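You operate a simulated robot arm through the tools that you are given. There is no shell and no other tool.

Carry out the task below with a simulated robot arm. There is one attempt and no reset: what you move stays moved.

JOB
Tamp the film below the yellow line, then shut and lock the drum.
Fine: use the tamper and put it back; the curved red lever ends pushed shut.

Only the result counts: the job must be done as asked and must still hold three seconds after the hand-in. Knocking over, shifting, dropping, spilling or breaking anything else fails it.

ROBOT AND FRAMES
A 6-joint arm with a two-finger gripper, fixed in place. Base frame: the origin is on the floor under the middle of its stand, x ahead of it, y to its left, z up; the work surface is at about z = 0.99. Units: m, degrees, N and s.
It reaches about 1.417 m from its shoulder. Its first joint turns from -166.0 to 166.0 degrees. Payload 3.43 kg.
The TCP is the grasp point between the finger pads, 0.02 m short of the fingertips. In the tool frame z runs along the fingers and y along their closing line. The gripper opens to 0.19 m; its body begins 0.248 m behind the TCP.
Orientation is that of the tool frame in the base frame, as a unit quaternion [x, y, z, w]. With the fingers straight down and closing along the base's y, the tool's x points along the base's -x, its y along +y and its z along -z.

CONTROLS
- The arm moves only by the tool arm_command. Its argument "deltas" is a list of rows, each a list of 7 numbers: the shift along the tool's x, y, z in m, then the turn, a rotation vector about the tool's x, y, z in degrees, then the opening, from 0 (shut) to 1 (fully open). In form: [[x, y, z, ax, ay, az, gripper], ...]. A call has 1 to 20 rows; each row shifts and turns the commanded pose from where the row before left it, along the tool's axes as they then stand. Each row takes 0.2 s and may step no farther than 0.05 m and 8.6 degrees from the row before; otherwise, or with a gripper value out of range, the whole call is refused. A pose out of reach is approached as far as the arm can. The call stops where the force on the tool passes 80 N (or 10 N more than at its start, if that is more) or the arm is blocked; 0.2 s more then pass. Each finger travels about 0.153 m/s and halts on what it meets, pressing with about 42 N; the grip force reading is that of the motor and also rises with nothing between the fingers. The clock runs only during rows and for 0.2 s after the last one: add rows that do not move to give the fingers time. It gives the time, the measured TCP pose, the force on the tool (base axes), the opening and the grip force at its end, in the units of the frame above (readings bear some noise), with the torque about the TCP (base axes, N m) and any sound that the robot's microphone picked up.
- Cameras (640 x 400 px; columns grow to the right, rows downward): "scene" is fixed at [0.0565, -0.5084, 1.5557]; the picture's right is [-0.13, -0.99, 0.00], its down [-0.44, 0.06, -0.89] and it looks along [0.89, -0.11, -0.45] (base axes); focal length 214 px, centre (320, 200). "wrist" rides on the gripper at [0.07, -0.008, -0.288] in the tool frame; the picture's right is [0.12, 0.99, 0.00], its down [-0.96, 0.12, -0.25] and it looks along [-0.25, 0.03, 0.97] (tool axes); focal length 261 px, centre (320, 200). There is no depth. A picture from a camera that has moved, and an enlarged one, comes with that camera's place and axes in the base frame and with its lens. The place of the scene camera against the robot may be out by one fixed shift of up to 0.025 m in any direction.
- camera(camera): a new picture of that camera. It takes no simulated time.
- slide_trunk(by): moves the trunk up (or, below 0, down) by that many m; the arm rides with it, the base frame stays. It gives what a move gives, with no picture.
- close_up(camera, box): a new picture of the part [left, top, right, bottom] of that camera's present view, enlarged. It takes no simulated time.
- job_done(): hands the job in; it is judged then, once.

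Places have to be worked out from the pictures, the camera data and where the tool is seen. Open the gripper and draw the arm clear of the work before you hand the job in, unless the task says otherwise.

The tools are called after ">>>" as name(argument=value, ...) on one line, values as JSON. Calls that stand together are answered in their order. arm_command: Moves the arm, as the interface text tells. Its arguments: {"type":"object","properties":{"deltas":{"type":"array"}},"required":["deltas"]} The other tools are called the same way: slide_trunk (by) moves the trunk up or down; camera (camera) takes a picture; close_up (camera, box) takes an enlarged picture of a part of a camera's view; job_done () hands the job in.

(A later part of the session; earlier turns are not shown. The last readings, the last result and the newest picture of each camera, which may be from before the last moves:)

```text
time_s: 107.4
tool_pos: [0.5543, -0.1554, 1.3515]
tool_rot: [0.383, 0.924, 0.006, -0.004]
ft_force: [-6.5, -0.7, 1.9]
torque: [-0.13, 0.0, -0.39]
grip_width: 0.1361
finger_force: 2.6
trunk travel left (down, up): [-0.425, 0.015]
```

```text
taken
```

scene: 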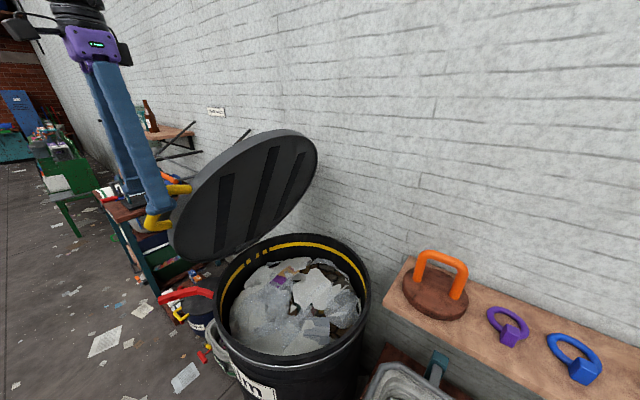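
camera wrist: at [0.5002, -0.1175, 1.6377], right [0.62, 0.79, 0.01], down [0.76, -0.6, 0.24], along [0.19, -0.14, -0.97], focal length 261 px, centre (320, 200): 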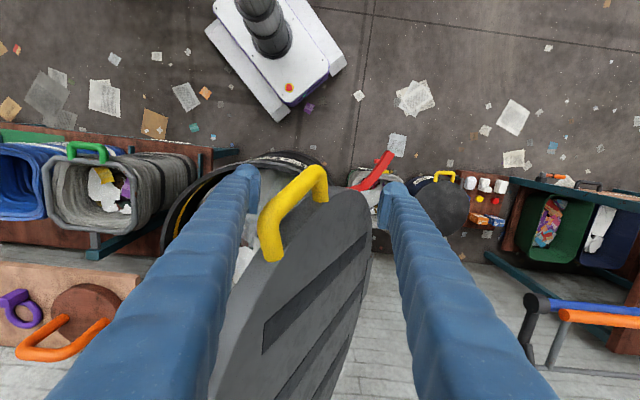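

The lid tipped past vertical and now rests on the front finger with only a light load (6.5 N). I lower it along the arc, gradually tilting the tool so the front finger supports the handle from below.

>>> arm_command(deltas=[[-0.002, -0.0255, 0.0158, -2, 0, 0, 0.7], [-0.002, -0.0255, 0.0158, -2, 0, 0, 0.7], [-0.002, -0.0255, 0.0158, -2, 0, 0, 0.7], [-0.002, -0.0255, 0.0158, -2, 0, 0, 0.7], [0, 0, 0, 0, 0, 0, 0.7]])

>>> camera(camera="wrist")

>>> camera(camera="scene")

```text
time_s: 108.6
tool_pos: [0.4893, -0.2309, 1.2834]
tool_rot: [0.382, 0.921, 0.07, 0.022]
ft_force: [-3.2, -3.7, -1.0]
torque: [0.08, -0.09, -0.08]
grip_width: 0.1352
finger_force: 2.1
trunk travel left (down, up): [-0.425, 0.015]
```

```text
taken
camera wrist: at [0.4071, -0.2199, 1.5655], right [0.61, 0.78, 0.15], down [0.74, -0.63, 0.25], along [0.29, -0.04, -0.96], focal length 261 px, centre (320, 200)
```

wrist: 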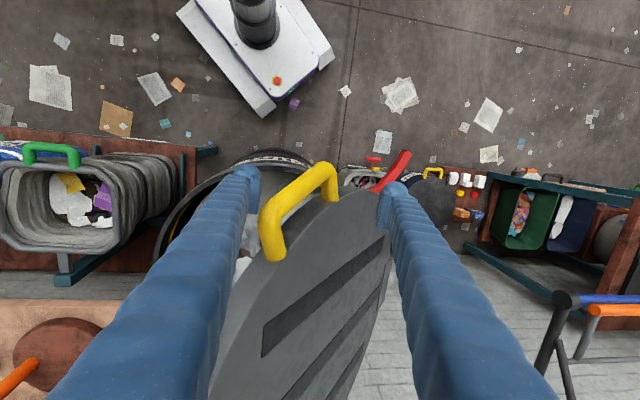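

```text
taken
```

scene: 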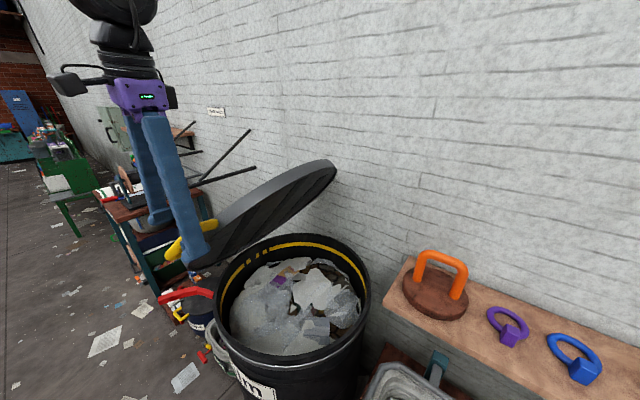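

This works well: the lid follows and the forces are only about 5 N. I continue down to roughly 26° lid angle.

>>> arm_command(deltas=[[-0.001, -0.0213, 0.012, -2.67, 0, 0, 0.7], [-0.001, -0.0213, 0.012, -2.67, 0, 0, 0.7], [-0.001, -0.0213, 0.012, -2.67, 0, 0, 0.7], [0, -0.02, 0.0146, -2.67, 0, 0, 0.7], [0, -0.02, 0.0146, -2.67, 0, 0, 0.7], [0, -0.02, 0.0146, -2.67, 0, 0, 0.7], [0, 0, 0, 0, 0, 0, 0.7]])

>>> camera(camera="wrist")

>>> camera(camera="scene")

```text
time_s: 110.2
tool_pos: [0.4222, -0.3032, 1.171]
tool_rot: [0.375, 0.902, 0.198, 0.076]
ft_force: [-2.8, -1.2, -4.8]
torque: [0.23, -0.19, -0.13]
grip_width: 0.135
finger_force: 2.1
trunk travel left (down, up): [-0.425, 0.015]
```

```text
taken
camera wrist: at [0.2847, -0.3455, 1.4289], right [0.56, 0.72, 0.41], down [0.69, -0.68, 0.26], along [0.47, 0.14, -0.87], focal length 261 px, centre (320, 200)
```

wrist: 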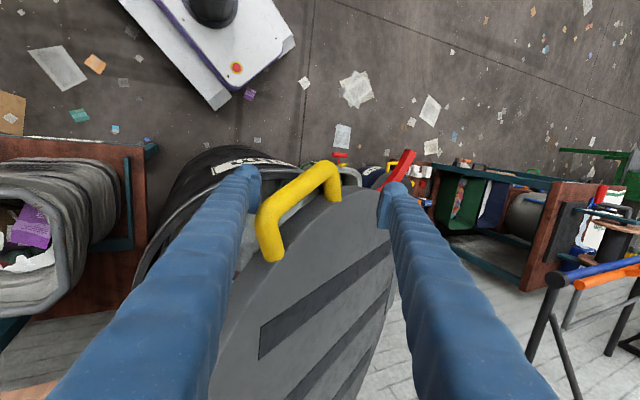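

```text
taken
```

scene: 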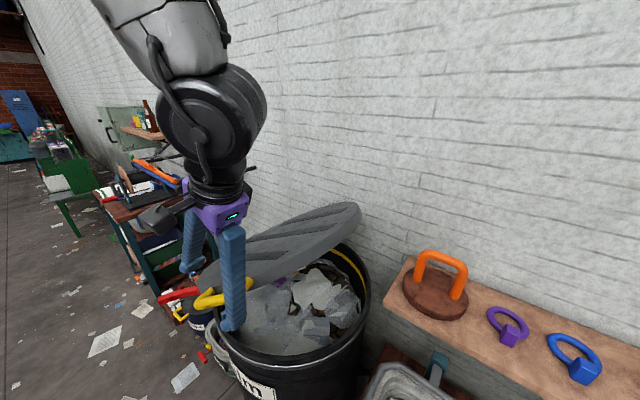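

The lid is at about 26° and still gently supported. I continue down to about 8°.

>>> arm_command(deltas=[[0, -0.02, 0.0117, -2.67, 0, 0, 0.7], [0, -0.02, 0.0117, -2.67, 0, 0, 0.7], [0, -0.02, 0.0117, -2.67, 0, 0, 0.7], [0, -0.0155, 0.0133, -1.33, 0, 0, 0.7], [0, -0.0155, 0.0133, -1.33, 0, 0, 0.7], [0, -0.0155, 0.0133, -1.33, 0, 0, 0.7], [0, 0, 0, 0, 0, 0, 0.7]])

>>> camera(camera="wrist")

>>> camera(camera="scene")

```text
time_s: 111.8
tool_pos: [0.382, -0.34, 1.0526]
tool_rot: [0.364, 0.877, 0.293, 0.114]
ft_force: [-3.2, -1.3, -6.0]
torque: [0.31, -0.22, -0.16]
grip_width: 0.1354
finger_force: 2.4
trunk travel left (down, up): [-0.425, 0.015]
```

```text
taken
camera wrist: at [0.2092, -0.42, 1.2785], right [0.48, 0.64, 0.59], down [0.64, -0.72, 0.26], along [0.59, 0.26, -0.76], focal length 261 px, centre (320, 200)
```

wrist: 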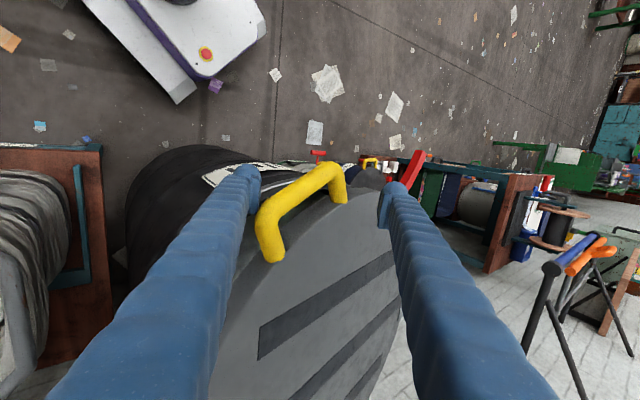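

```text
taken
```

scene: 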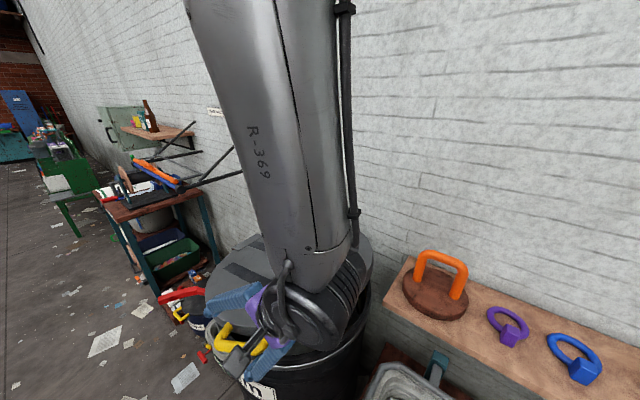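

Nearly closed, about 8° left. I lower the last bit until the lid seats and its weight comes off the finger.

>>> arm_command(deltas=[[0, -0.0115, 0.0105, 0, 0, 0, 0.7], [0, -0.0115, 0.0105, 0, 0, 0, 0.7], [0, -0.0115, 0.0105, 0, 0, 0, 0.7], [0, -0.0115, 0.0105, 0, 0, 0, 0.7], [0, 0, 0, 0, 0, 0, 0.7]])

>>> camera(camera="wrist")

>>> close_up(camera="scene", box=[170, 210, 410, 400])

```text
time_s: 113.0
tool_pos: [0.3757, -0.3489, 0.9916]
tool_rot: [0.366, 0.876, 0.292, 0.115]
ft_force: [1.4, 1.4, -7.2]
torque: [0.41, -0.3, -0.03]
grip_width: 0.1339
finger_force: 0.3
trunk travel left (down, up): [-0.425, 0.015]
```

```text
taken
camera wrist: at [0.203, -0.4281, 1.2168], right [0.49, 0.64, 0.59], down [0.64, -0.72, 0.26], along [0.59, 0.26, -0.76], focal length 261 px, centre (320, 200)
```

wrist: 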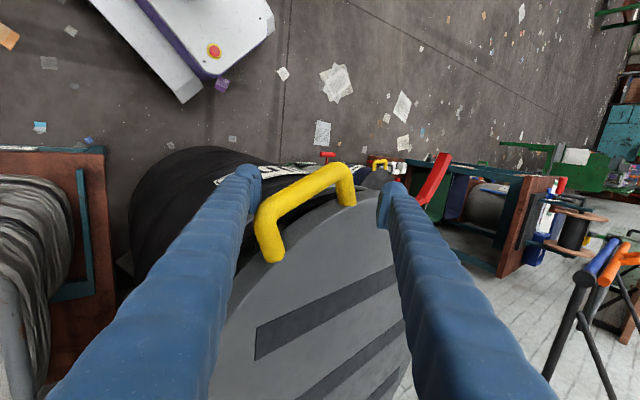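

```text
2.11 times, centred on (290, 305) of scene
camera zoom: at [0.0565, -0.5084, 1.5557], right [-0.13, -0.99, 0.0], down [-0.44, 0.06, -0.89], along [0.89, -0.11, -0.45], focal length 452 px, centre (383, -21)
```

zoom: 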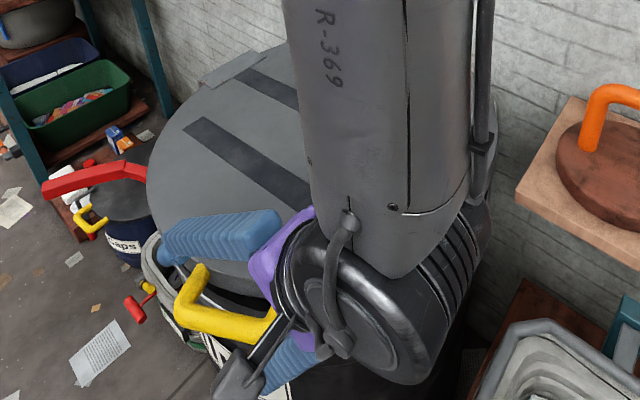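

The lid looks nearly flat, but 7 N still rests on the finger. I lower a little more.

>>> arm_command(deltas=[[0, -0.006, 0.008, 0, 0, 0, 0.7], [0, -0.006, 0.008, 0, 0, 0, 0.7], [0, 0, 0, 0, 0, 0, 0.7]])

>>> arm_command(deltas=[[0, -0.006, 0.008, 0, 0, 0, 0.7], [0, -0.006, 0.008, 0, 0, 0, 0.7], [0, 0, 0, 0, 0, 0, 0.7]])

>>> camera(camera="wrist")

>>> close_up(camera="scene", box=[170, 210, 410, 400])

```text
time_s: 113.8
tool_pos: [0.3755, -0.3477, 0.9732]
tool_rot: [0.366, 0.877, 0.291, 0.115]
ft_force: [-1.1, -2.9, -6.7]
torque: [0.36, -0.26, 0.05]
grip_width: 0.1357
finger_force: 2.2
trunk travel left (down, up): [-0.425, 0.015]
```

```text
time_s: 114.6
tool_pos: [0.3733, -0.3463, 0.9529]
tool_rot: [0.365, 0.877, 0.292, 0.114]
ft_force: [0.0, 0.0, -8.1]
torque: [0.42, -0.26, -0.03]
grip_width: 0.135
finger_force: 2.0
trunk travel left (down, up): [-0.425, 0.015]
```

```text
taken
camera wrist: at [0.2011, -0.4263, 1.1787], right [0.49, 0.64, 0.59], down [0.64, -0.72, 0.26], along [0.59, 0.26, -0.76], focal length 261 px, centre (320, 200)
```

wrist: 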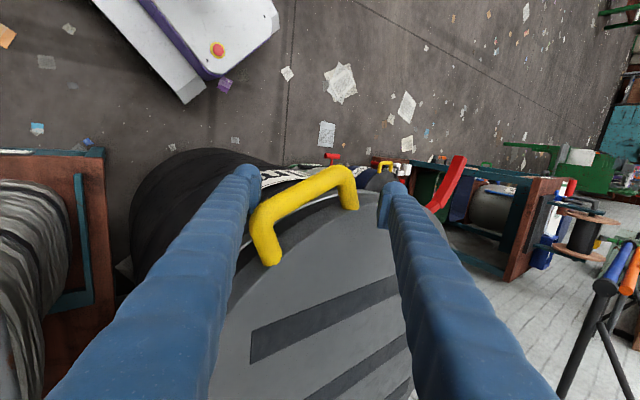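

```text
2.11 times, centred on (290, 305) of scene
camera zoom: at [0.0565, -0.5084, 1.5557], right [-0.13, -0.99, 0.0], down [-0.44, 0.06, -0.89], along [0.89, -0.11, -0.45], focal length 452 px, centre (383, -21)
```

zoom: 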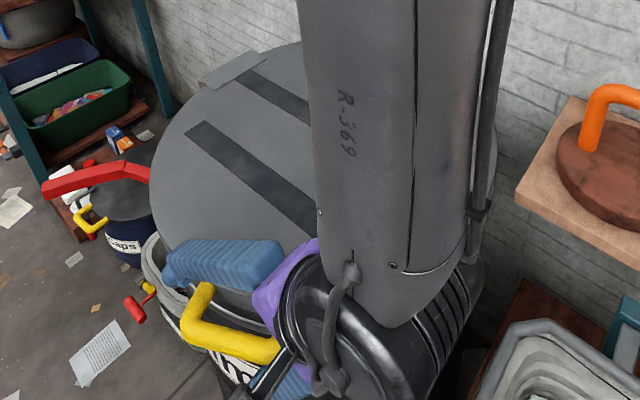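

The lid is still descending with the finger, so I keep lowering gently.

>>> arm_command(deltas=[[0, -0.006, 0.008, 0, 0, 0, 0.7], [0, -0.006, 0.008, 0, 0, 0, 0.7], [0, 0, 0, 0, 0, 0, 0.7]])

>>> arm_command(deltas=[[0, -0.006, 0.008, 0, 0, 0, 0.7], [0, -0.006, 0.008, 0, 0, 0, 0.7], [0, 0, 0, 0, 0, 0, 0.7]])

>>> camera(camera="wrist")

>>> close_up(camera="scene", box=[170, 210, 410, 400])

```text
time_s: 115.4
tool_pos: [0.3727, -0.3475, 0.9346]
tool_rot: [0.364, 0.877, 0.292, 0.114]
ft_force: [-0.3, 0.1, 0.6]
torque: [0.0, -0.01, 0.01]
grip_width: 0.1331
finger_force: 0.0
trunk travel left (down, up): [-0.425, 0.015]
```

```text
time_s: 116.2
tool_pos: [0.3745, -0.3472, 0.9132]
tool_rot: [0.364, 0.877, 0.292, 0.114]
ft_force: [-0.4, 0.0, -0.4]
torque: [-0.01, 0.02, -0.03]
grip_width: 0.1331
finger_force: 0.2
trunk travel left (down, up): [-0.425, 0.015]
```

```text
taken
camera wrist: at [0.201, -0.4263, 1.139], right [0.48, 0.64, 0.59], down [0.65, -0.72, 0.26], along [0.59, 0.26, -0.76], focal length 261 px, centre (320, 200)
```

wrist: 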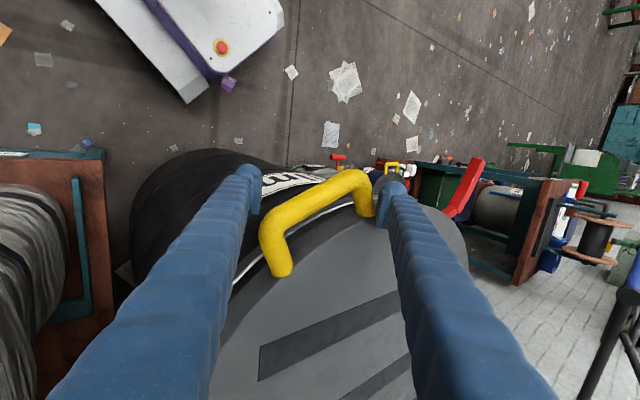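

```text
2.11 times, centred on (290, 305) of scene
camera zoom: at [0.0565, -0.5084, 1.5557], right [-0.13, -0.99, 0.0], down [-0.44, 0.06, -0.89], along [0.89, -0.11, -0.45], focal length 452 px, centre (383, -21)
```

zoom: 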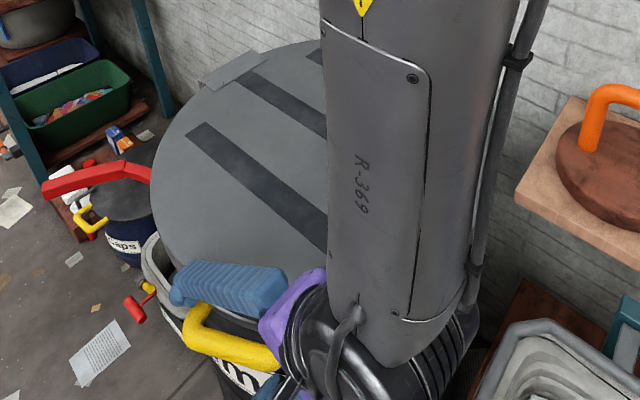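

The finger now reads zero force, so the lid has seated on the drum. I withdraw along the finger direction, clear of the handle.

>>> arm_command(deltas=[[0, 0, -0.02, 0, 0, 0, 0.7], [0, 0, -0.03, 0, 0, 0, 0.7], [0, 0, -0.04, 0, 0, 0, 0.7], [0, 0, -0.04, 0, 0, 0, 0.7], [0, 0, -0.04, 0, 0, 0, 0.7], [0, 0, 0, 0, 0, 0, 0.7]])

>>> camera(camera="wrist")

>>> camera(camera="scene")

```text
time_s: 117.6
tool_pos: [0.3024, -0.4194, 1.0494]
tool_rot: [0.364, 0.877, 0.292, 0.114]
ft_force: [-0.1, 0.3, 0.1]
torque: [0.0, 0.07, 0.02]
grip_width: 0.1328
finger_force: 0.0
trunk travel left (down, up): [-0.425, 0.015]
```

```text
taken
camera wrist: at [0.1298, -0.4989, 1.2752], right [0.48, 0.64, 0.59], down [0.65, -0.72, 0.26], along [0.59, 0.26, -0.76], focal length 261 px, centre (320, 200)
```

wrist: 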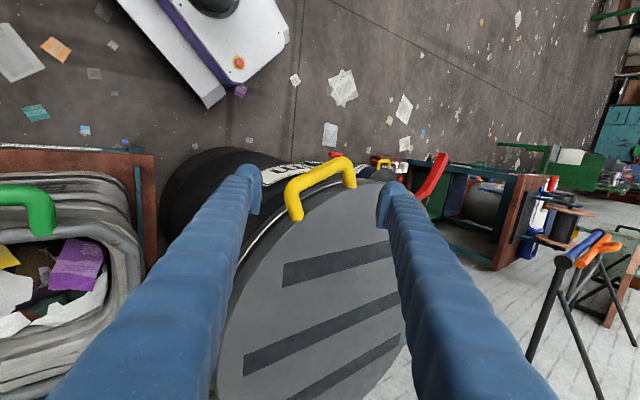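

```text
taken
```

scene: 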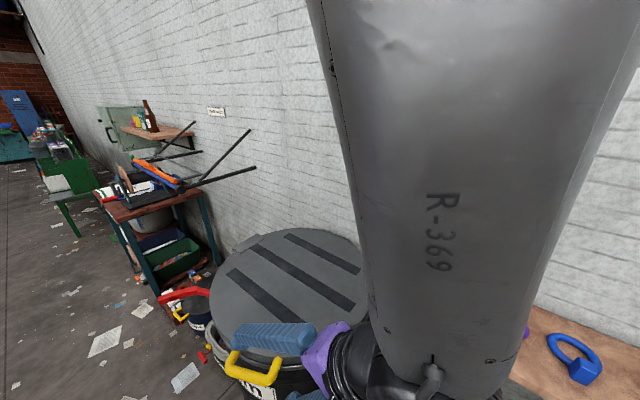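

The lid is closed. I raise the arm straight up and un-tilt the tool before going over to the red lever.

>>> arm_command(deltas=[[0, 0.0269, -0.0361, 0, 0, 0, 0.6], [0, 0.0269, -0.0361, 0, 0, 0, 0.5], [0, 0.0269, -0.0361, 0, 0, 0, 0.5], [0, 0.0269, -0.0361, 0, 0, 0, 0.5], [0, 0.0269, -0.0361, 0, 0, 0, 0.5], [0, 0.0269, -0.0361, 0, 0, 0, 0.5], [0, 0, 0, 8.5, 0, 0, 0.5], [0, 0, 0, 8.5, 0, 0, 0.5], [0, 0, 0, 8.5, 0, 0, 0.5], [0, 0, 0, 8.5, 0, 0, 0.5], [0, 0, 0, 2.6, 0, 0, 0.5], [0, 0, 0, 0, 0, 0, 0.5]])

>>> camera(camera="wrist")

>>> camera(camera="scene")

```text
time_s: 120.2
tool_pos: [0.3069, -0.4217, 1.3227]
tool_rot: [0.383, 0.924, 0.002, -0.006]
ft_force: [-0.1, 0.8, -0.4]
torque: [0.0, 0.03, -0.01]
grip_width: 0.0951
finger_force: 0.2
trunk travel left (down, up): [-0.425, 0.015]
```

```text
taken
camera wrist: at [0.254, -0.3806, 1.6083], right [0.62, 0.79, 0.0], down [0.77, -0.6, 0.24], along [0.18, -0.15, -0.97], focal length 261 px, centre (320, 200)
```

wrist: 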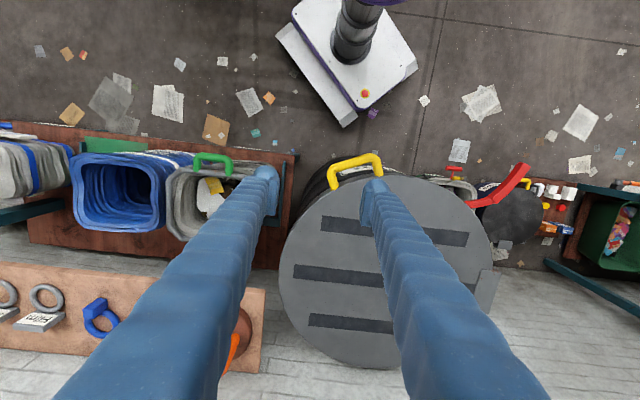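

```text
taken
```

scene: 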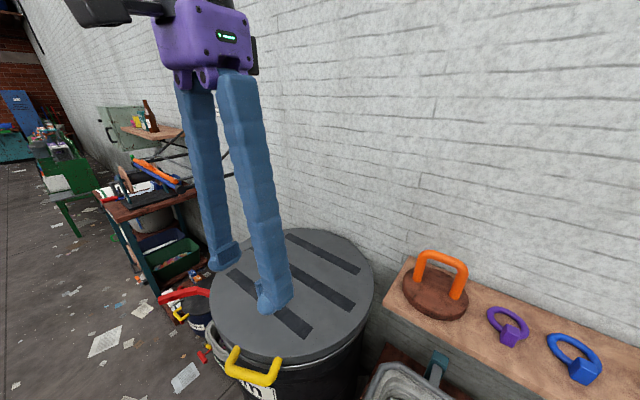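

The lid lies flat on the drum. I zoom in on the red lever now.

>>> close_up(camera="wrist", box=[400, 130, 560, 250])

>>> close_up(camera="scene", box=[140, 260, 290, 380])

>>> close_up(camera="scene", box=[200, 220, 390, 390])

```text
3.33 times, centred on (480, 190) of wrist
camera zoom: at [0.254, -0.3806, 1.6083], right [0.62, 0.79, 0.0], down [0.77, -0.6, 0.24], along [0.18, -0.15, -0.97], focal length 869 px, centre (-213, 233)
```

zoom: 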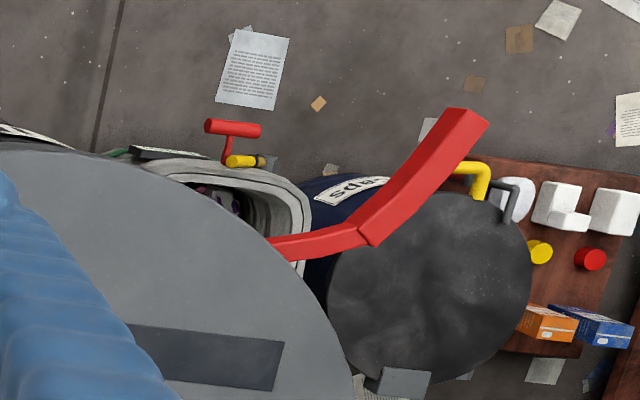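

```text
3.33 times, centred on (215, 320) of scene
camera zoom: at [0.0565, -0.5084, 1.5557], right [-0.13, -0.99, 0.0], down [-0.44, 0.06, -0.89], along [0.89, -0.11, -0.45], focal length 715 px, centre (670, -200)
```

zoom: 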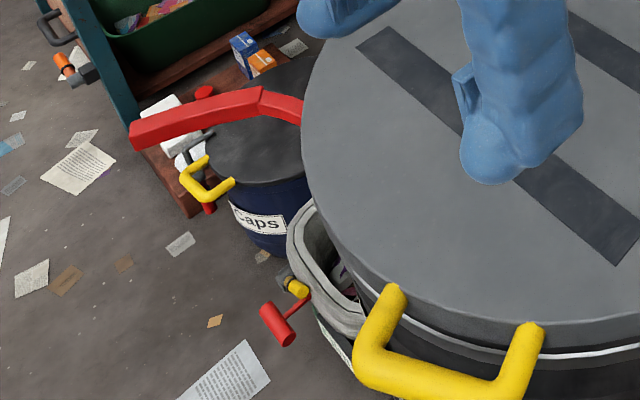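

```text
2.35 times, centred on (295, 305) of scene
camera zoom: at [0.0565, -0.5084, 1.5557], right [-0.13, -0.99, 0.0], down [-0.44, 0.06, -0.89], along [0.89, -0.11, -0.45], focal length 505 px, centre (379, -47)
```

zoom: 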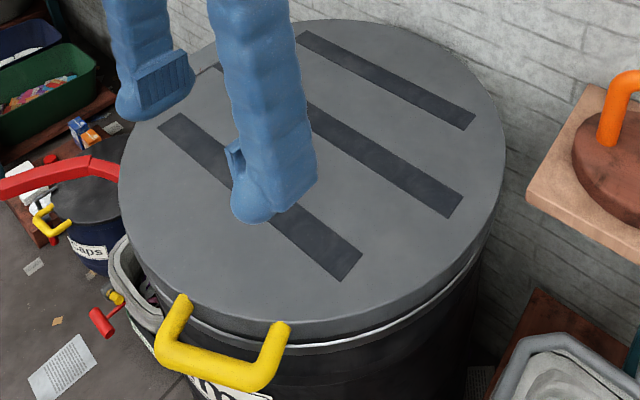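

The lid is shut. From several views the lever runs from its pivot near (0.668, -0.17) to its tip near (0.66, 0.02), at z of about 0.875. Its concave side faces the robot, so it should swing shut toward -x against the drum. I close the fingers and move above its far side.

>>> arm_command(deltas=[[-0.00132, 0.0439, 0.0052, 0, 0, 0, 0.3], [-0.00132, 0.0439, 0.0052, 0, 0, 0, 0.1], [-0.00132, 0.0439, 0.0052, 0, 0, 0, 0.0], [-0.00132, 0.0439, 0.0052, 0, 0, 0, 0.0], [-0.00132, 0.0439, 0.0052, 0, 0, 0, 0.0], [-0.00132, 0.0439, 0.0052, 0, 0, 0, 0.0], [-0.00132, 0.0439, 0.0052, 0, 0, 0, 0.0], [-0.00132, 0.0439, 0.0052, 0, 0, 0, 0.0], [-0.00132, 0.0439, 0.0052, 0, 0, 0, 0.0], [-0.00132, 0.0439, 0.0052, 0, 0, 0, 0.0], [-0.00132, 0.0439, 0.0052, 0, 0, 0, 0.0], [-0.00132, 0.0439, 0.0052, 0, 0, 0, 0.0], [-0.00132, 0.0439, 0.0052, 0, 0, 0, 0.0], [-0.00132, 0.0439, 0.0052, 0, 0, 0, 0.0], [0, 0, 0, 0, 0, 0, 0.0]])

>>> camera(camera="wrist")

>>> camera(camera="scene")

```text
time_s: 123.4
tool_pos: [0.7556, 0.0023, 1.247]
tool_rot: [0.383, 0.924, 0.001, -0.007]
ft_force: [-0.9, 0.2, -0.1]
torque: [0.02, -0.06, 0.0]
grip_width: 0.0
finger_force: 34.9
trunk travel left (down, up): [-0.425, 0.015]
```

```text
taken
camera wrist: at [0.7031, 0.0423, 1.5338], right [0.62, 0.79, 0.0], down [0.76, -0.6, 0.24], along [0.19, -0.15, -0.97], focal length 261 px, centre (320, 200)
```

wrist: 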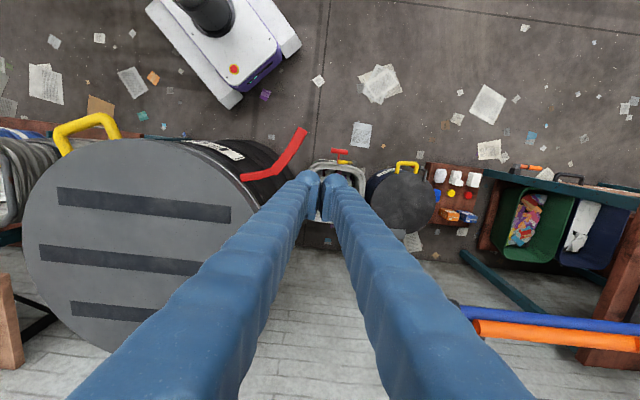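

```text
taken
```

scene: 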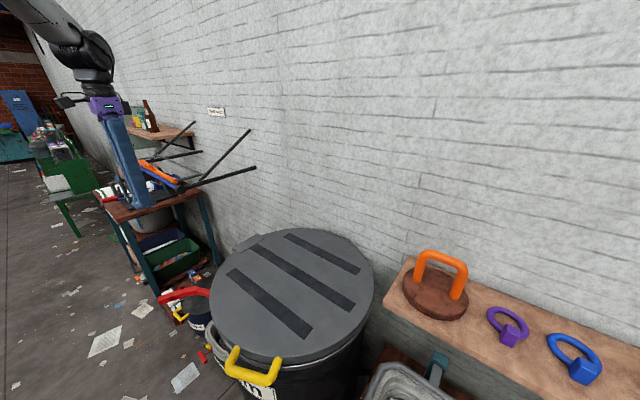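

The fingers are closed and about 7–8 cm clear of the lever's far side. I lower them to the lever's height.

>>> arm_command(deltas=[[0, 0, 0.0474, 0, 0, 0, 0.0], [0, 0, 0.0474, 0, 0, 0, 0.0], [0, 0, 0.0474, 0, 0, 0, 0.0], [0, 0, 0.0474, 0, 0, 0, 0.0], [0, 0, 0.0474, 0, 0, 0, 0.0], [0, 0, 0.0474, 0, 0, 0, 0.0], [0, 0, 0.0474, 0, 0, 0, 0.0], [0, 0, 0.04, 0, 0, 0, 0.0], [0, 0, 0, 0, 0, 0, 0.0]])

>>> camera(camera="wrist")

>>> close_up(camera="scene", box=[100, 200, 300, 380])

```text
time_s: 125.4
tool_pos: [0.7467, 0.0028, 0.8774]
tool_rot: [0.383, 0.924, 0.002, -0.006]
ft_force: [0.0, -0.1, -0.4]
torque: [0.02, -0.03, 0.0]
grip_width: 0.0001
finger_force: 34.2
trunk travel left (down, up): [-0.425, 0.015]
```

```text
taken
camera wrist: at [0.6959, 0.0433, 1.164], right [0.62, 0.79, 0.0], down [0.76, -0.6, 0.24], along [0.18, -0.15, -0.97], focal length 261 px, centre (320, 200)
```

wrist: 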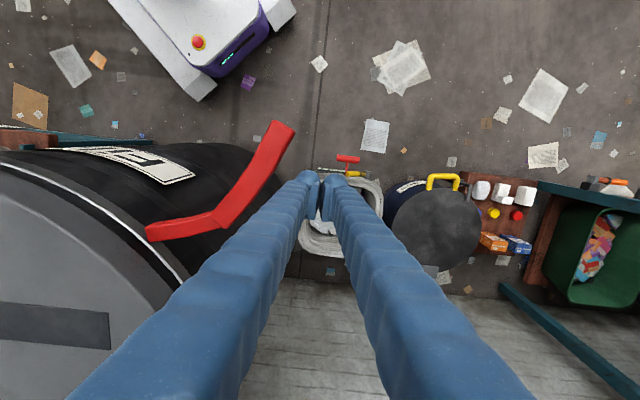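

```text
2.22 times, centred on (200, 290) of scene
camera zoom: at [0.0565, -0.5084, 1.5557], right [-0.13, -0.99, 0.0], down [-0.44, 0.06, -0.89], along [0.89, -0.11, -0.45], focal length 477 px, centre (587, 0)
```

zoom: 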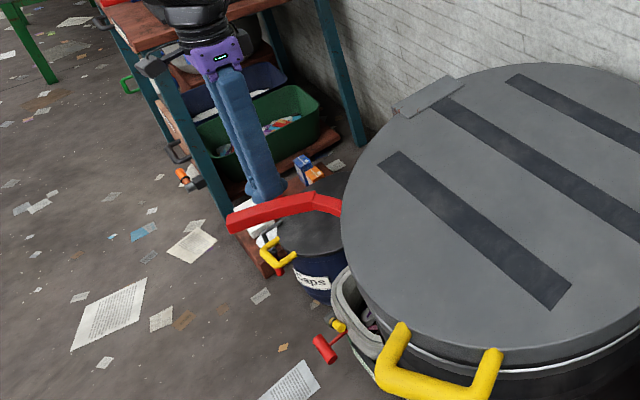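

The fingers are beside the lever at its height with no contact. I push along the lever's arc toward the robot side and check the response.

>>> arm_command(deltas=[[0.0092, -0.0218, 0, 0, 0, 0, 0.0], [0.0092, -0.0218, 0, 0, 0, 0, 0.0], [0.017, -0.0142, 0, 0, 0, 0, 0.0], [0.0166, -0.0145, 0, 0, 0, 0, 0.0], [0, 0, 0, 0, 0, 0, 0.0]])

>>> camera(camera="wrist")

>>> close_up(camera="scene", box=[100, 200, 300, 380])

```text
time_s: 126.6
tool_pos: [0.6629, -0.0126, 0.874]
tool_rot: [0.382, 0.924, 0.001, -0.007]
ft_force: [0.6, 0.2, -0.8]
torque: [0.02, -0.01, -0.02]
grip_width: 0.0
finger_force: 34.6
trunk travel left (down, up): [-0.425, 0.015]
```

```text
taken
camera wrist: at [0.6109, 0.029, 1.1611], right [0.62, 0.79, 0.0], down [0.77, -0.6, 0.23], along [0.18, -0.15, -0.97], focal length 261 px, centre (320, 200)
```

wrist: 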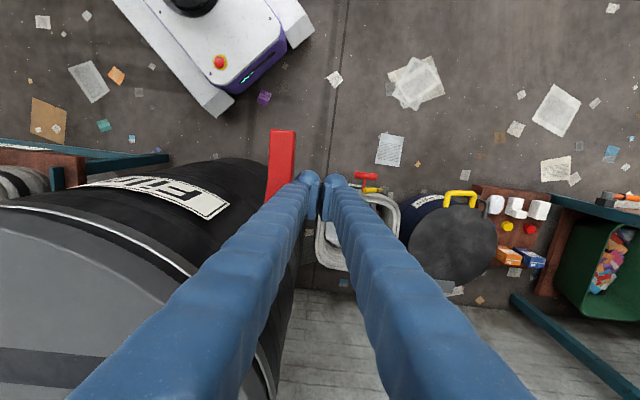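

```text
2.22 times, centred on (200, 290) of scene
camera zoom: at [0.0565, -0.5084, 1.5557], right [-0.13, -0.99, 0.0], down [-0.44, 0.06, -0.89], along [0.89, -0.11, -0.45], focal length 477 px, centre (587, 0)
```

zoom: 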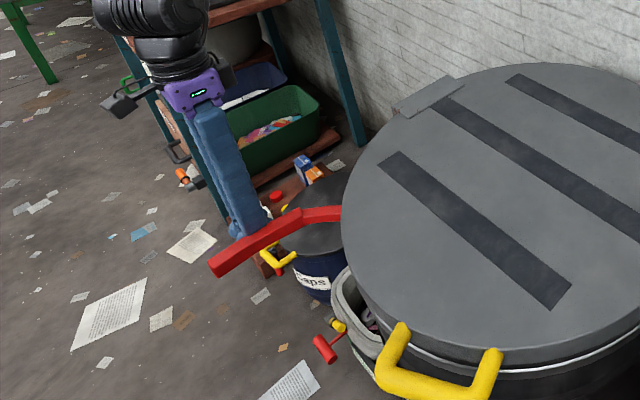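

The lever swings freely in this direction, so I continue along the arc.

>>> arm_command(deltas=[[0.0142, -0.019, 0, 0, 0, 0, 0.0], [0.0142, -0.019, 0, 0, 0, 0, 0.0], [0.0074, -0.0209, 0, 0, 0, 0, 0.0], [0.0074, -0.0209, 0, 0, 0, 0, 0.0], [0.0018, -0.0219, 0, 0, 0, 0, 0.0], [0.0018, -0.0219, 0, 0, 0, 0, 0.0], [0, 0, 0, 0, 0, 0, 0.0]])

>>> camera(camera="wrist")

>>> close_up(camera="scene", box=[100, 200, 300, 380])

```text
time_s: 128.2
tool_pos: [0.5393, -0.0636, 0.8762]
tool_rot: [0.381, 0.925, 0.001, -0.006]
ft_force: [0.1, 0.3, -0.3]
torque: [-0.09, 0.01, 0.03]
grip_width: 0.0002
finger_force: 34.1
trunk travel left (down, up): [-0.425, 0.015]
```

```text
taken
camera wrist: at [0.4884, -0.0234, 1.1629], right [0.62, 0.79, 0.0], down [0.77, -0.6, 0.23], along [0.18, -0.15, -0.97], focal length 261 px, centre (320, 200)
```

wrist: 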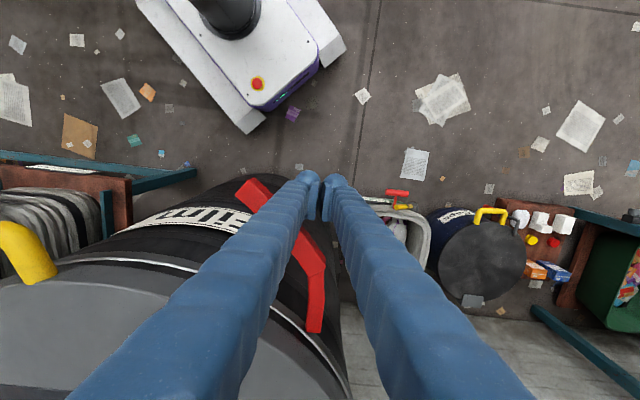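

```text
2.22 times, centred on (200, 290) of scene
camera zoom: at [0.0565, -0.5084, 1.5557], right [-0.13, -0.99, 0.0], down [-0.44, 0.06, -0.89], along [0.89, -0.11, -0.45], focal length 477 px, centre (587, 0)
```

zoom: 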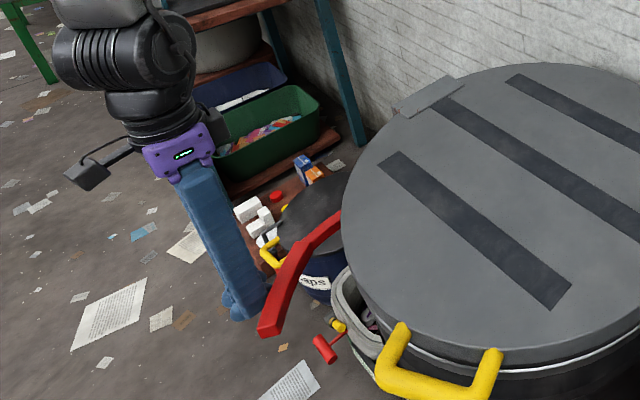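

The lever is more than halfway round with no resistance. I keep following the arc toward the drum's side.

>>> arm_command(deltas=[[-0.0065, -0.0218, 0, 0, 0, 0, 0.0], [-0.0065, -0.0218, 0, 0, 0, 0, 0.0], [-0.0095, -0.0199, 0, 0, 0, 0, 0.0], [-0.0095, -0.0199, 0, 0, 0, 0, 0.0], [0, 0, 0, 0, 0, 0, 0.0]])

>>> camera(camera="wrist")

>>> close_up(camera="scene", box=[120, 220, 320, 400])

```text
time_s: 129.4
tool_pos: [0.5017, -0.1431, 0.8761]
tool_rot: [0.381, 0.925, 0.0, -0.009]
ft_force: [-12.1, 36.8, -11.3]
torque: [0.31, 0.01, -0.46]
grip_width: 0.0
finger_force: 33.7
trunk travel left (down, up): [-0.425, 0.015]
```

```text
taken
camera wrist: at [0.4516, -0.103, 1.1638], right [0.62, 0.79, 0.0], down [0.77, -0.6, 0.23], along [0.18, -0.15, -0.97], focal length 261 px, centre (320, 200)
```

wrist: 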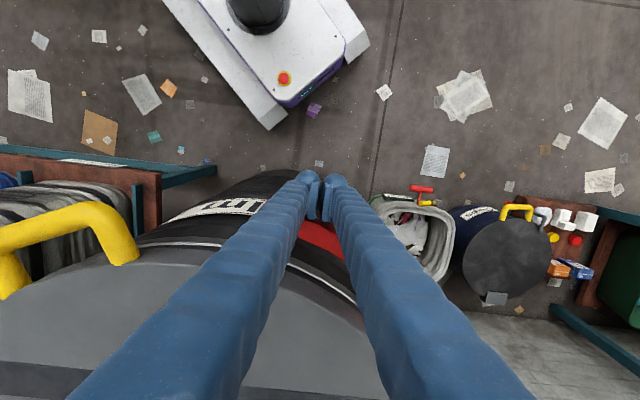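

```text
2.22 times, centred on (220, 310) of scene
camera zoom: at [0.0565, -0.5084, 1.5557], right [-0.13, -0.99, 0.0], down [-0.44, 0.06, -0.89], along [0.89, -0.11, -0.45], focal length 477 px, centre (542, -44)
```

zoom: 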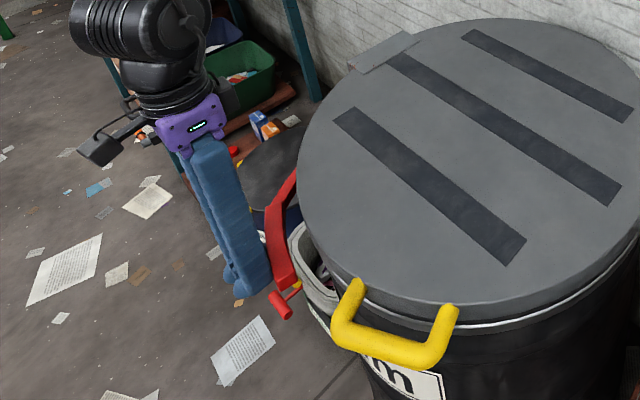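

Resistance has begun, about 40 N, as the lever nears the drum, likely the toggle. I keep pushing it shut in small steps.

>>> arm_command(deltas=[[-0.0101, -0.0066, 0, 0, 0, 0, 0.0], [-0.0101, -0.0066, 0, 0, 0, 0, 0.0], [0, 0, 0, 0, 0, 0, 0.0]])

>>> close_up(camera="wrist", box=[200, 130, 440, 310])

>>> close_up(camera="scene", box=[160, 250, 320, 400])

```text
time_s: 129.8
tool_pos: [0.4983, -0.146, 0.877]
tool_rot: [0.38, 0.925, 0.0, -0.014]
ft_force: [-5.9, 25.3, -3.3]
torque: [0.03, -0.07, -0.43]
grip_width: 0.0002
finger_force: 34.1
trunk travel left (down, up): [-0.425, 0.015]
stopped in row 1: the force on the tool passed its limit at 88 N (the readings are from after the stop); the commanded pose is now the measured one
```

```text
2.22 times, centred on (320, 220) of wrist
camera zoom: at [0.45, -0.1067, 1.164], right [0.61, 0.79, -0.01], down [0.77, -0.6, 0.22], along [0.17, -0.14, -0.98], focal length 579 px, centre (320, 156)
```

zoom: 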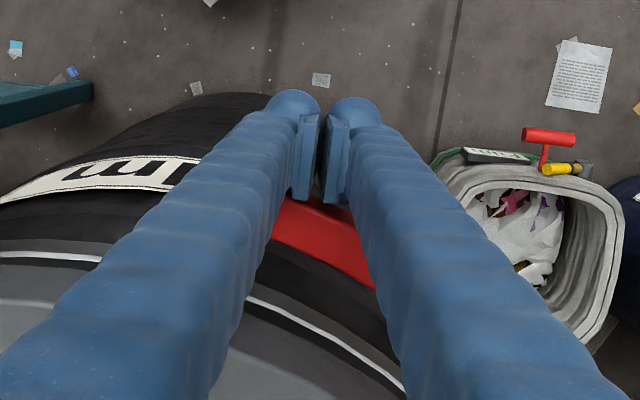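

```text
2.67 times, centred on (240, 325) of scene
camera zoom: at [0.0565, -0.5084, 1.5557], right [-0.13, -0.99, 0.0], down [-0.44, 0.06, -0.89], along [0.89, -0.11, -0.45], focal length 572 px, centre (533, -133)
```

zoom: 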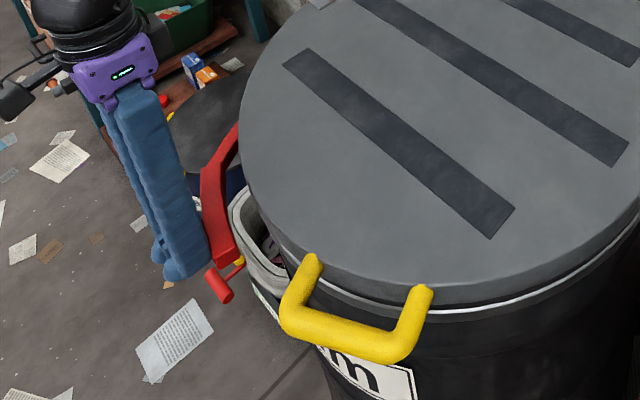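

The lever is nearly home: its tip is at radius of about 0.32 from the drum centre, and closed would be about 0.29. It needs a better lever arm, so I back off, shift the fingers toward the tip, and look again.

>>> arm_command(deltas=[[0.0236, 0.0061, 0, 0, 0, 0, 0.0], [0.0014, -0.0347, 0, 0, 0, 0, 0.0], [0.0014, -0.0347, 0, 0, 0, 0, 0.0], [0, 0, 0, 0, 0, 0, 0.0]])

>>> camera(camera="wrist")

>>> close_up(camera="scene", box=[160, 250, 320, 400])

```text
time_s: 130.8
tool_pos: [0.4359, -0.1751, 0.8782]
tool_rot: [0.38, 0.925, 0.0, -0.012]
ft_force: [0.3, 0.1, 0.2]
torque: [-0.08, 0.03, 0.01]
grip_width: 0.0
finger_force: 34.7
trunk travel left (down, up): [-0.425, 0.015]
```

```text
taken
camera wrist: at [0.3872, -0.1363, 1.1668], right [0.61, 0.79, -0.01], down [0.77, -0.6, 0.23], along [0.17, -0.14, -0.97], focal length 261 px, centre (320, 200)
```

wrist: 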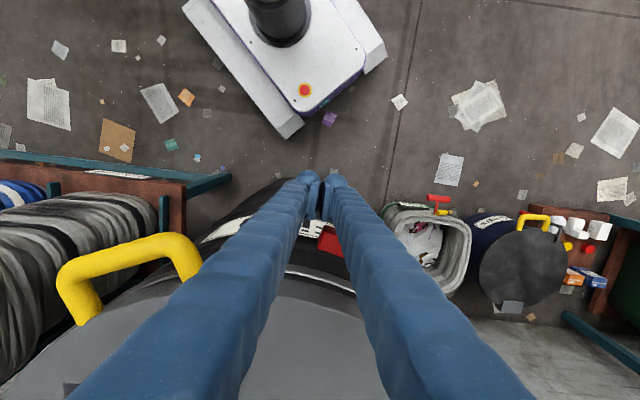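

```text
2.67 times, centred on (240, 325) of scene
camera zoom: at [0.0565, -0.5084, 1.5557], right [-0.13, -0.99, 0.0], down [-0.44, 0.06, -0.89], along [0.89, -0.11, -0.45], focal length 572 px, centre (533, -133)
```

zoom: 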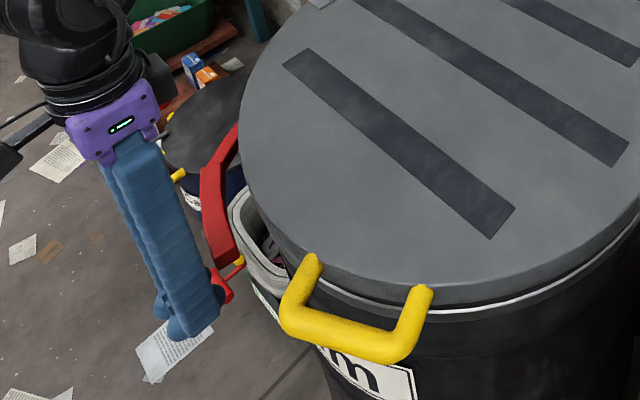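

>>> close_up(camera="wrist", box=[240, 150, 400, 290])

>>> close_up(camera="scene", box=[190, 280, 270, 350])

```text
2.86 times, centred on (320, 220) of wrist
camera zoom: at [0.3872, -0.1363, 1.1668], right [0.61, 0.79, -0.01], down [0.77, -0.6, 0.23], along [0.17, -0.14, -0.97], focal length 745 px, centre (320, 143)
```

zoom: 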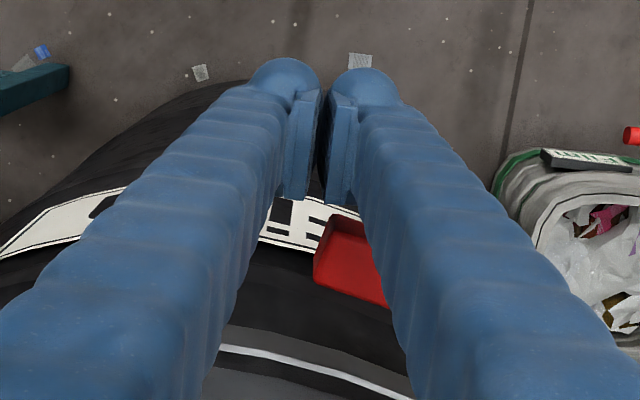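

```text
5.71 times, centred on (230, 315) of scene
camera zoom: at [0.0565, -0.5084, 1.5557], right [-0.13, -0.99, 0.0], down [-0.44, 0.06, -0.89], along [0.89, -0.11, -0.45], focal length 1226 px, centre (834, -457)
```

zoom: 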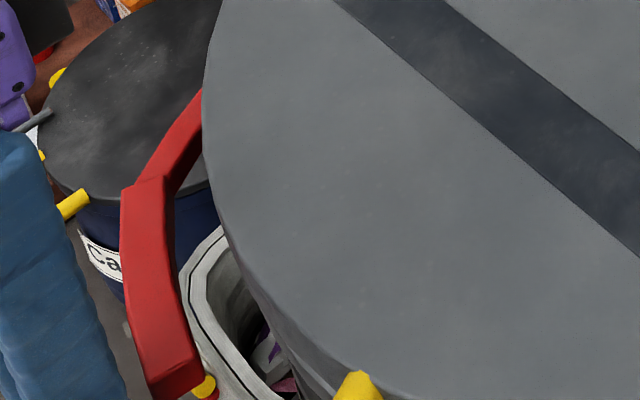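

Only half the finger overlaps the lever tip here, so I shift 2 cm along it and then push straight in toward the drum in small steps.

>>> arm_command(deltas=[[0, 0.022, 0, 0, 0, 0, 0.0], [-0.01, 0, 0, 0, 0, 0, 0.0], [-0.006, 0, 0, 0, 0, 0, 0.0], [-0.006, 0, 0, 0, 0, 0, 0.0], [-0.006, 0, 0, 0, 0, 0, 0.0], [-0.006, 0, 0, 0, 0, 0, 0.0], [0, 0, 0, 0, 0, 0, 0.0]])

>>> close_up(camera="wrist", box=[240, 150, 400, 290])

>>> close_up(camera="scene", box=[160, 250, 320, 400])

```text
time_s: 132.3
tool_pos: [0.4599, -0.1746, 0.8754]
tool_rot: [0.38, 0.924, 0.0, -0.029]
ft_force: [-13.7, 7.4, -1.0]
torque: [0.02, -0.07, -0.11]
grip_width: 0.0
finger_force: 34.4
trunk travel left (down, up): [-0.425, 0.015]
stopped in row 7: the force on the tool passed its limit at 82 N (the readings are from after the stop); the commanded pose is now the measured one
```

```text
2.86 times, centred on (320, 220) of wrist
camera zoom: at [0.4194, -0.1392, 1.1653], right [0.61, 0.79, -0.01], down [0.78, -0.6, 0.19], along [0.14, -0.13, -0.98], focal length 745 px, centre (320, 143)
```

zoom: 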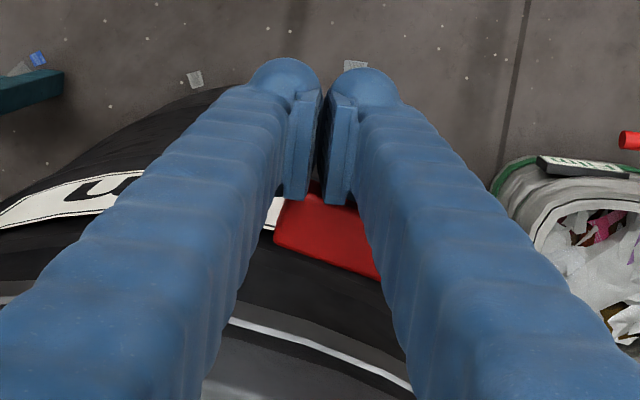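

```text
2.67 times, centred on (240, 325) of scene
camera zoom: at [0.0565, -0.5084, 1.5557], right [-0.13, -0.99, 0.0], down [-0.44, 0.06, -0.89], along [0.89, -0.11, -0.45], focal length 572 px, centre (533, -133)
```

zoom: 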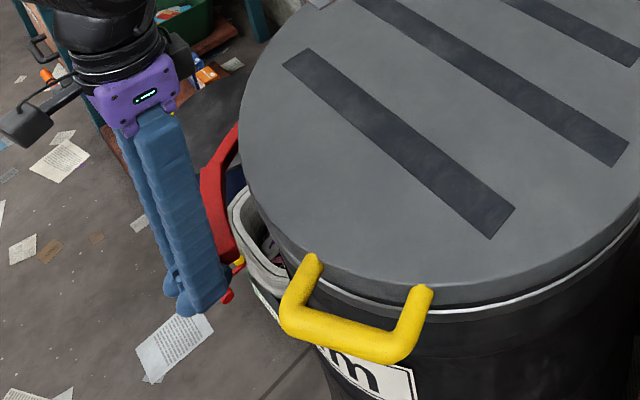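

The force limit is hit again with the lever essentially concentric with the drum. Before pushing harder I'll check that the lid is fully seated: back off, rise, and press down on the lid's free side with the closed fingers.

>>> arm_command(deltas=[[0.02, 0, 0, 0, 0, 0, 0.0], [0.02, 0, 0, 0, -3.0, 0, 0.0], [0, 0, -0.045, 0, 0, 0, 0.0], [0, 0, -0.045, 0, 0, 0, 0.0], [0, 0, -0.045, 0, 0, 0, 0.0], [0, 0, -0.045, 0, 0, 0, 0.0], [0, 0, -0.045, 0, 0, 0, 0.0], [0, 0, -0.045, 0, 0, 0, 0.0], [0, 0, 0, 0, 0, 0, 0.0]])

>>> camera(camera="wrist")

>>> camera(camera="scene")

```text
time_s: 134.3
tool_pos: [0.4373, -0.1464, 1.1463]
tool_rot: [0.38, 0.925, -0.01, -0.001]
ft_force: [0.4, 0.0, -0.7]
torque: [0.02, 0.1, 0.0]
grip_width: 0.0001
finger_force: 34.6
out of reach, approached as far as the arm can: row 6, 7
trunk travel left (down, up): [-0.425, 0.015]
```

```text
taken
camera wrist: at [0.385, -0.099, 1.4331], right [0.61, 0.79, -0.02], down [0.77, -0.59, 0.25], along [0.19, -0.17, -0.97], focal length 261 px, centre (320, 200)
```

wrist: 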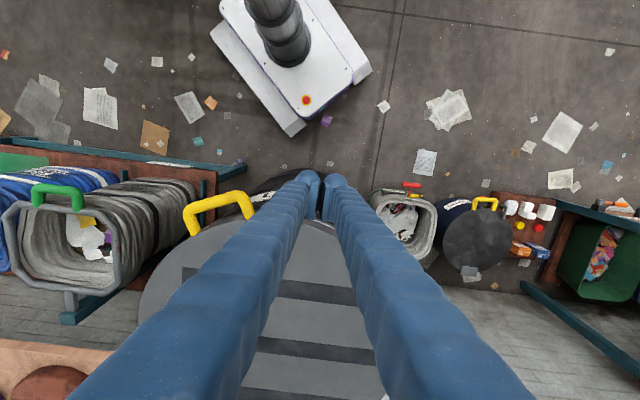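

```text
taken
```

scene: 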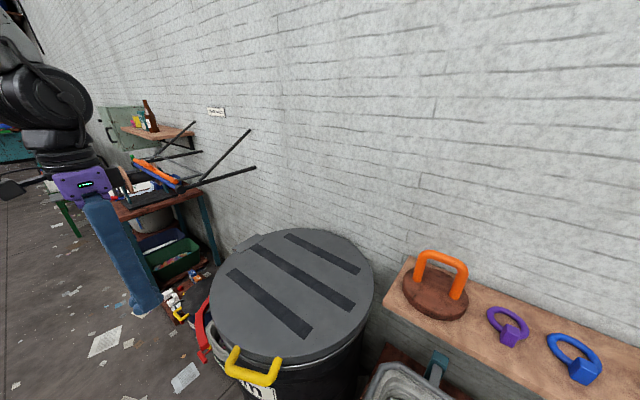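

>>> close_up(camera="scene", box=[170, 270, 300, 370])

>>> close_up(camera="scene", box=[200, 220, 400, 400])

>>> close_up(camera="wrist", box=[240, 160, 400, 280])

```text
4.00 times, centred on (235, 320) of scene
camera zoom: at [0.0565, -0.5084, 1.5557], right [-0.13, -0.99, 0.0], down [-0.44, 0.06, -0.89], along [0.89, -0.11, -0.45], focal length 858 px, centre (660, -280)
```

zoom: 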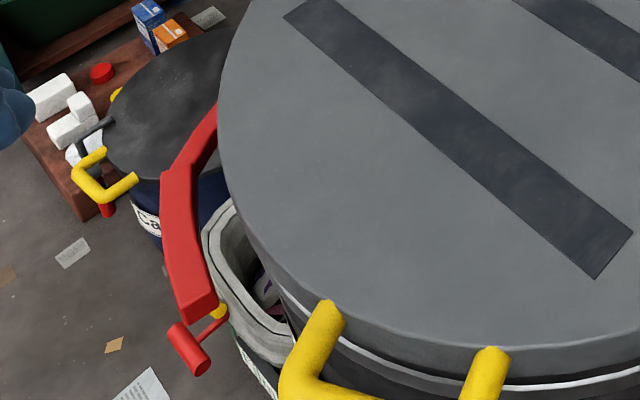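

```text
2.22 times, centred on (300, 310) of scene
camera zoom: at [0.0565, -0.5084, 1.5557], right [-0.13, -0.99, 0.0], down [-0.44, 0.06, -0.89], along [0.89, -0.11, -0.45], focal length 477 px, centre (364, -44)
```

zoom: 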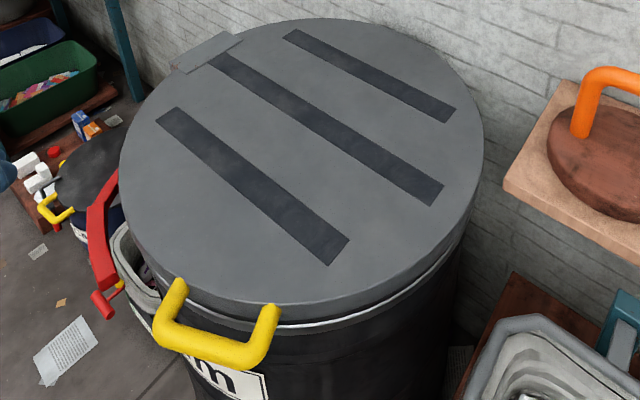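

```text
3.33 times, centred on (320, 220) of wrist
camera zoom: at [0.385, -0.099, 1.4331], right [0.61, 0.79, -0.02], down [0.77, -0.59, 0.25], along [0.19, -0.17, -0.97], focal length 869 px, centre (320, 133)
```

zoom: 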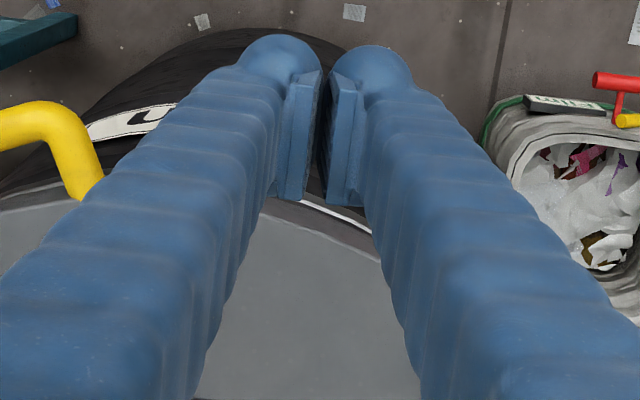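

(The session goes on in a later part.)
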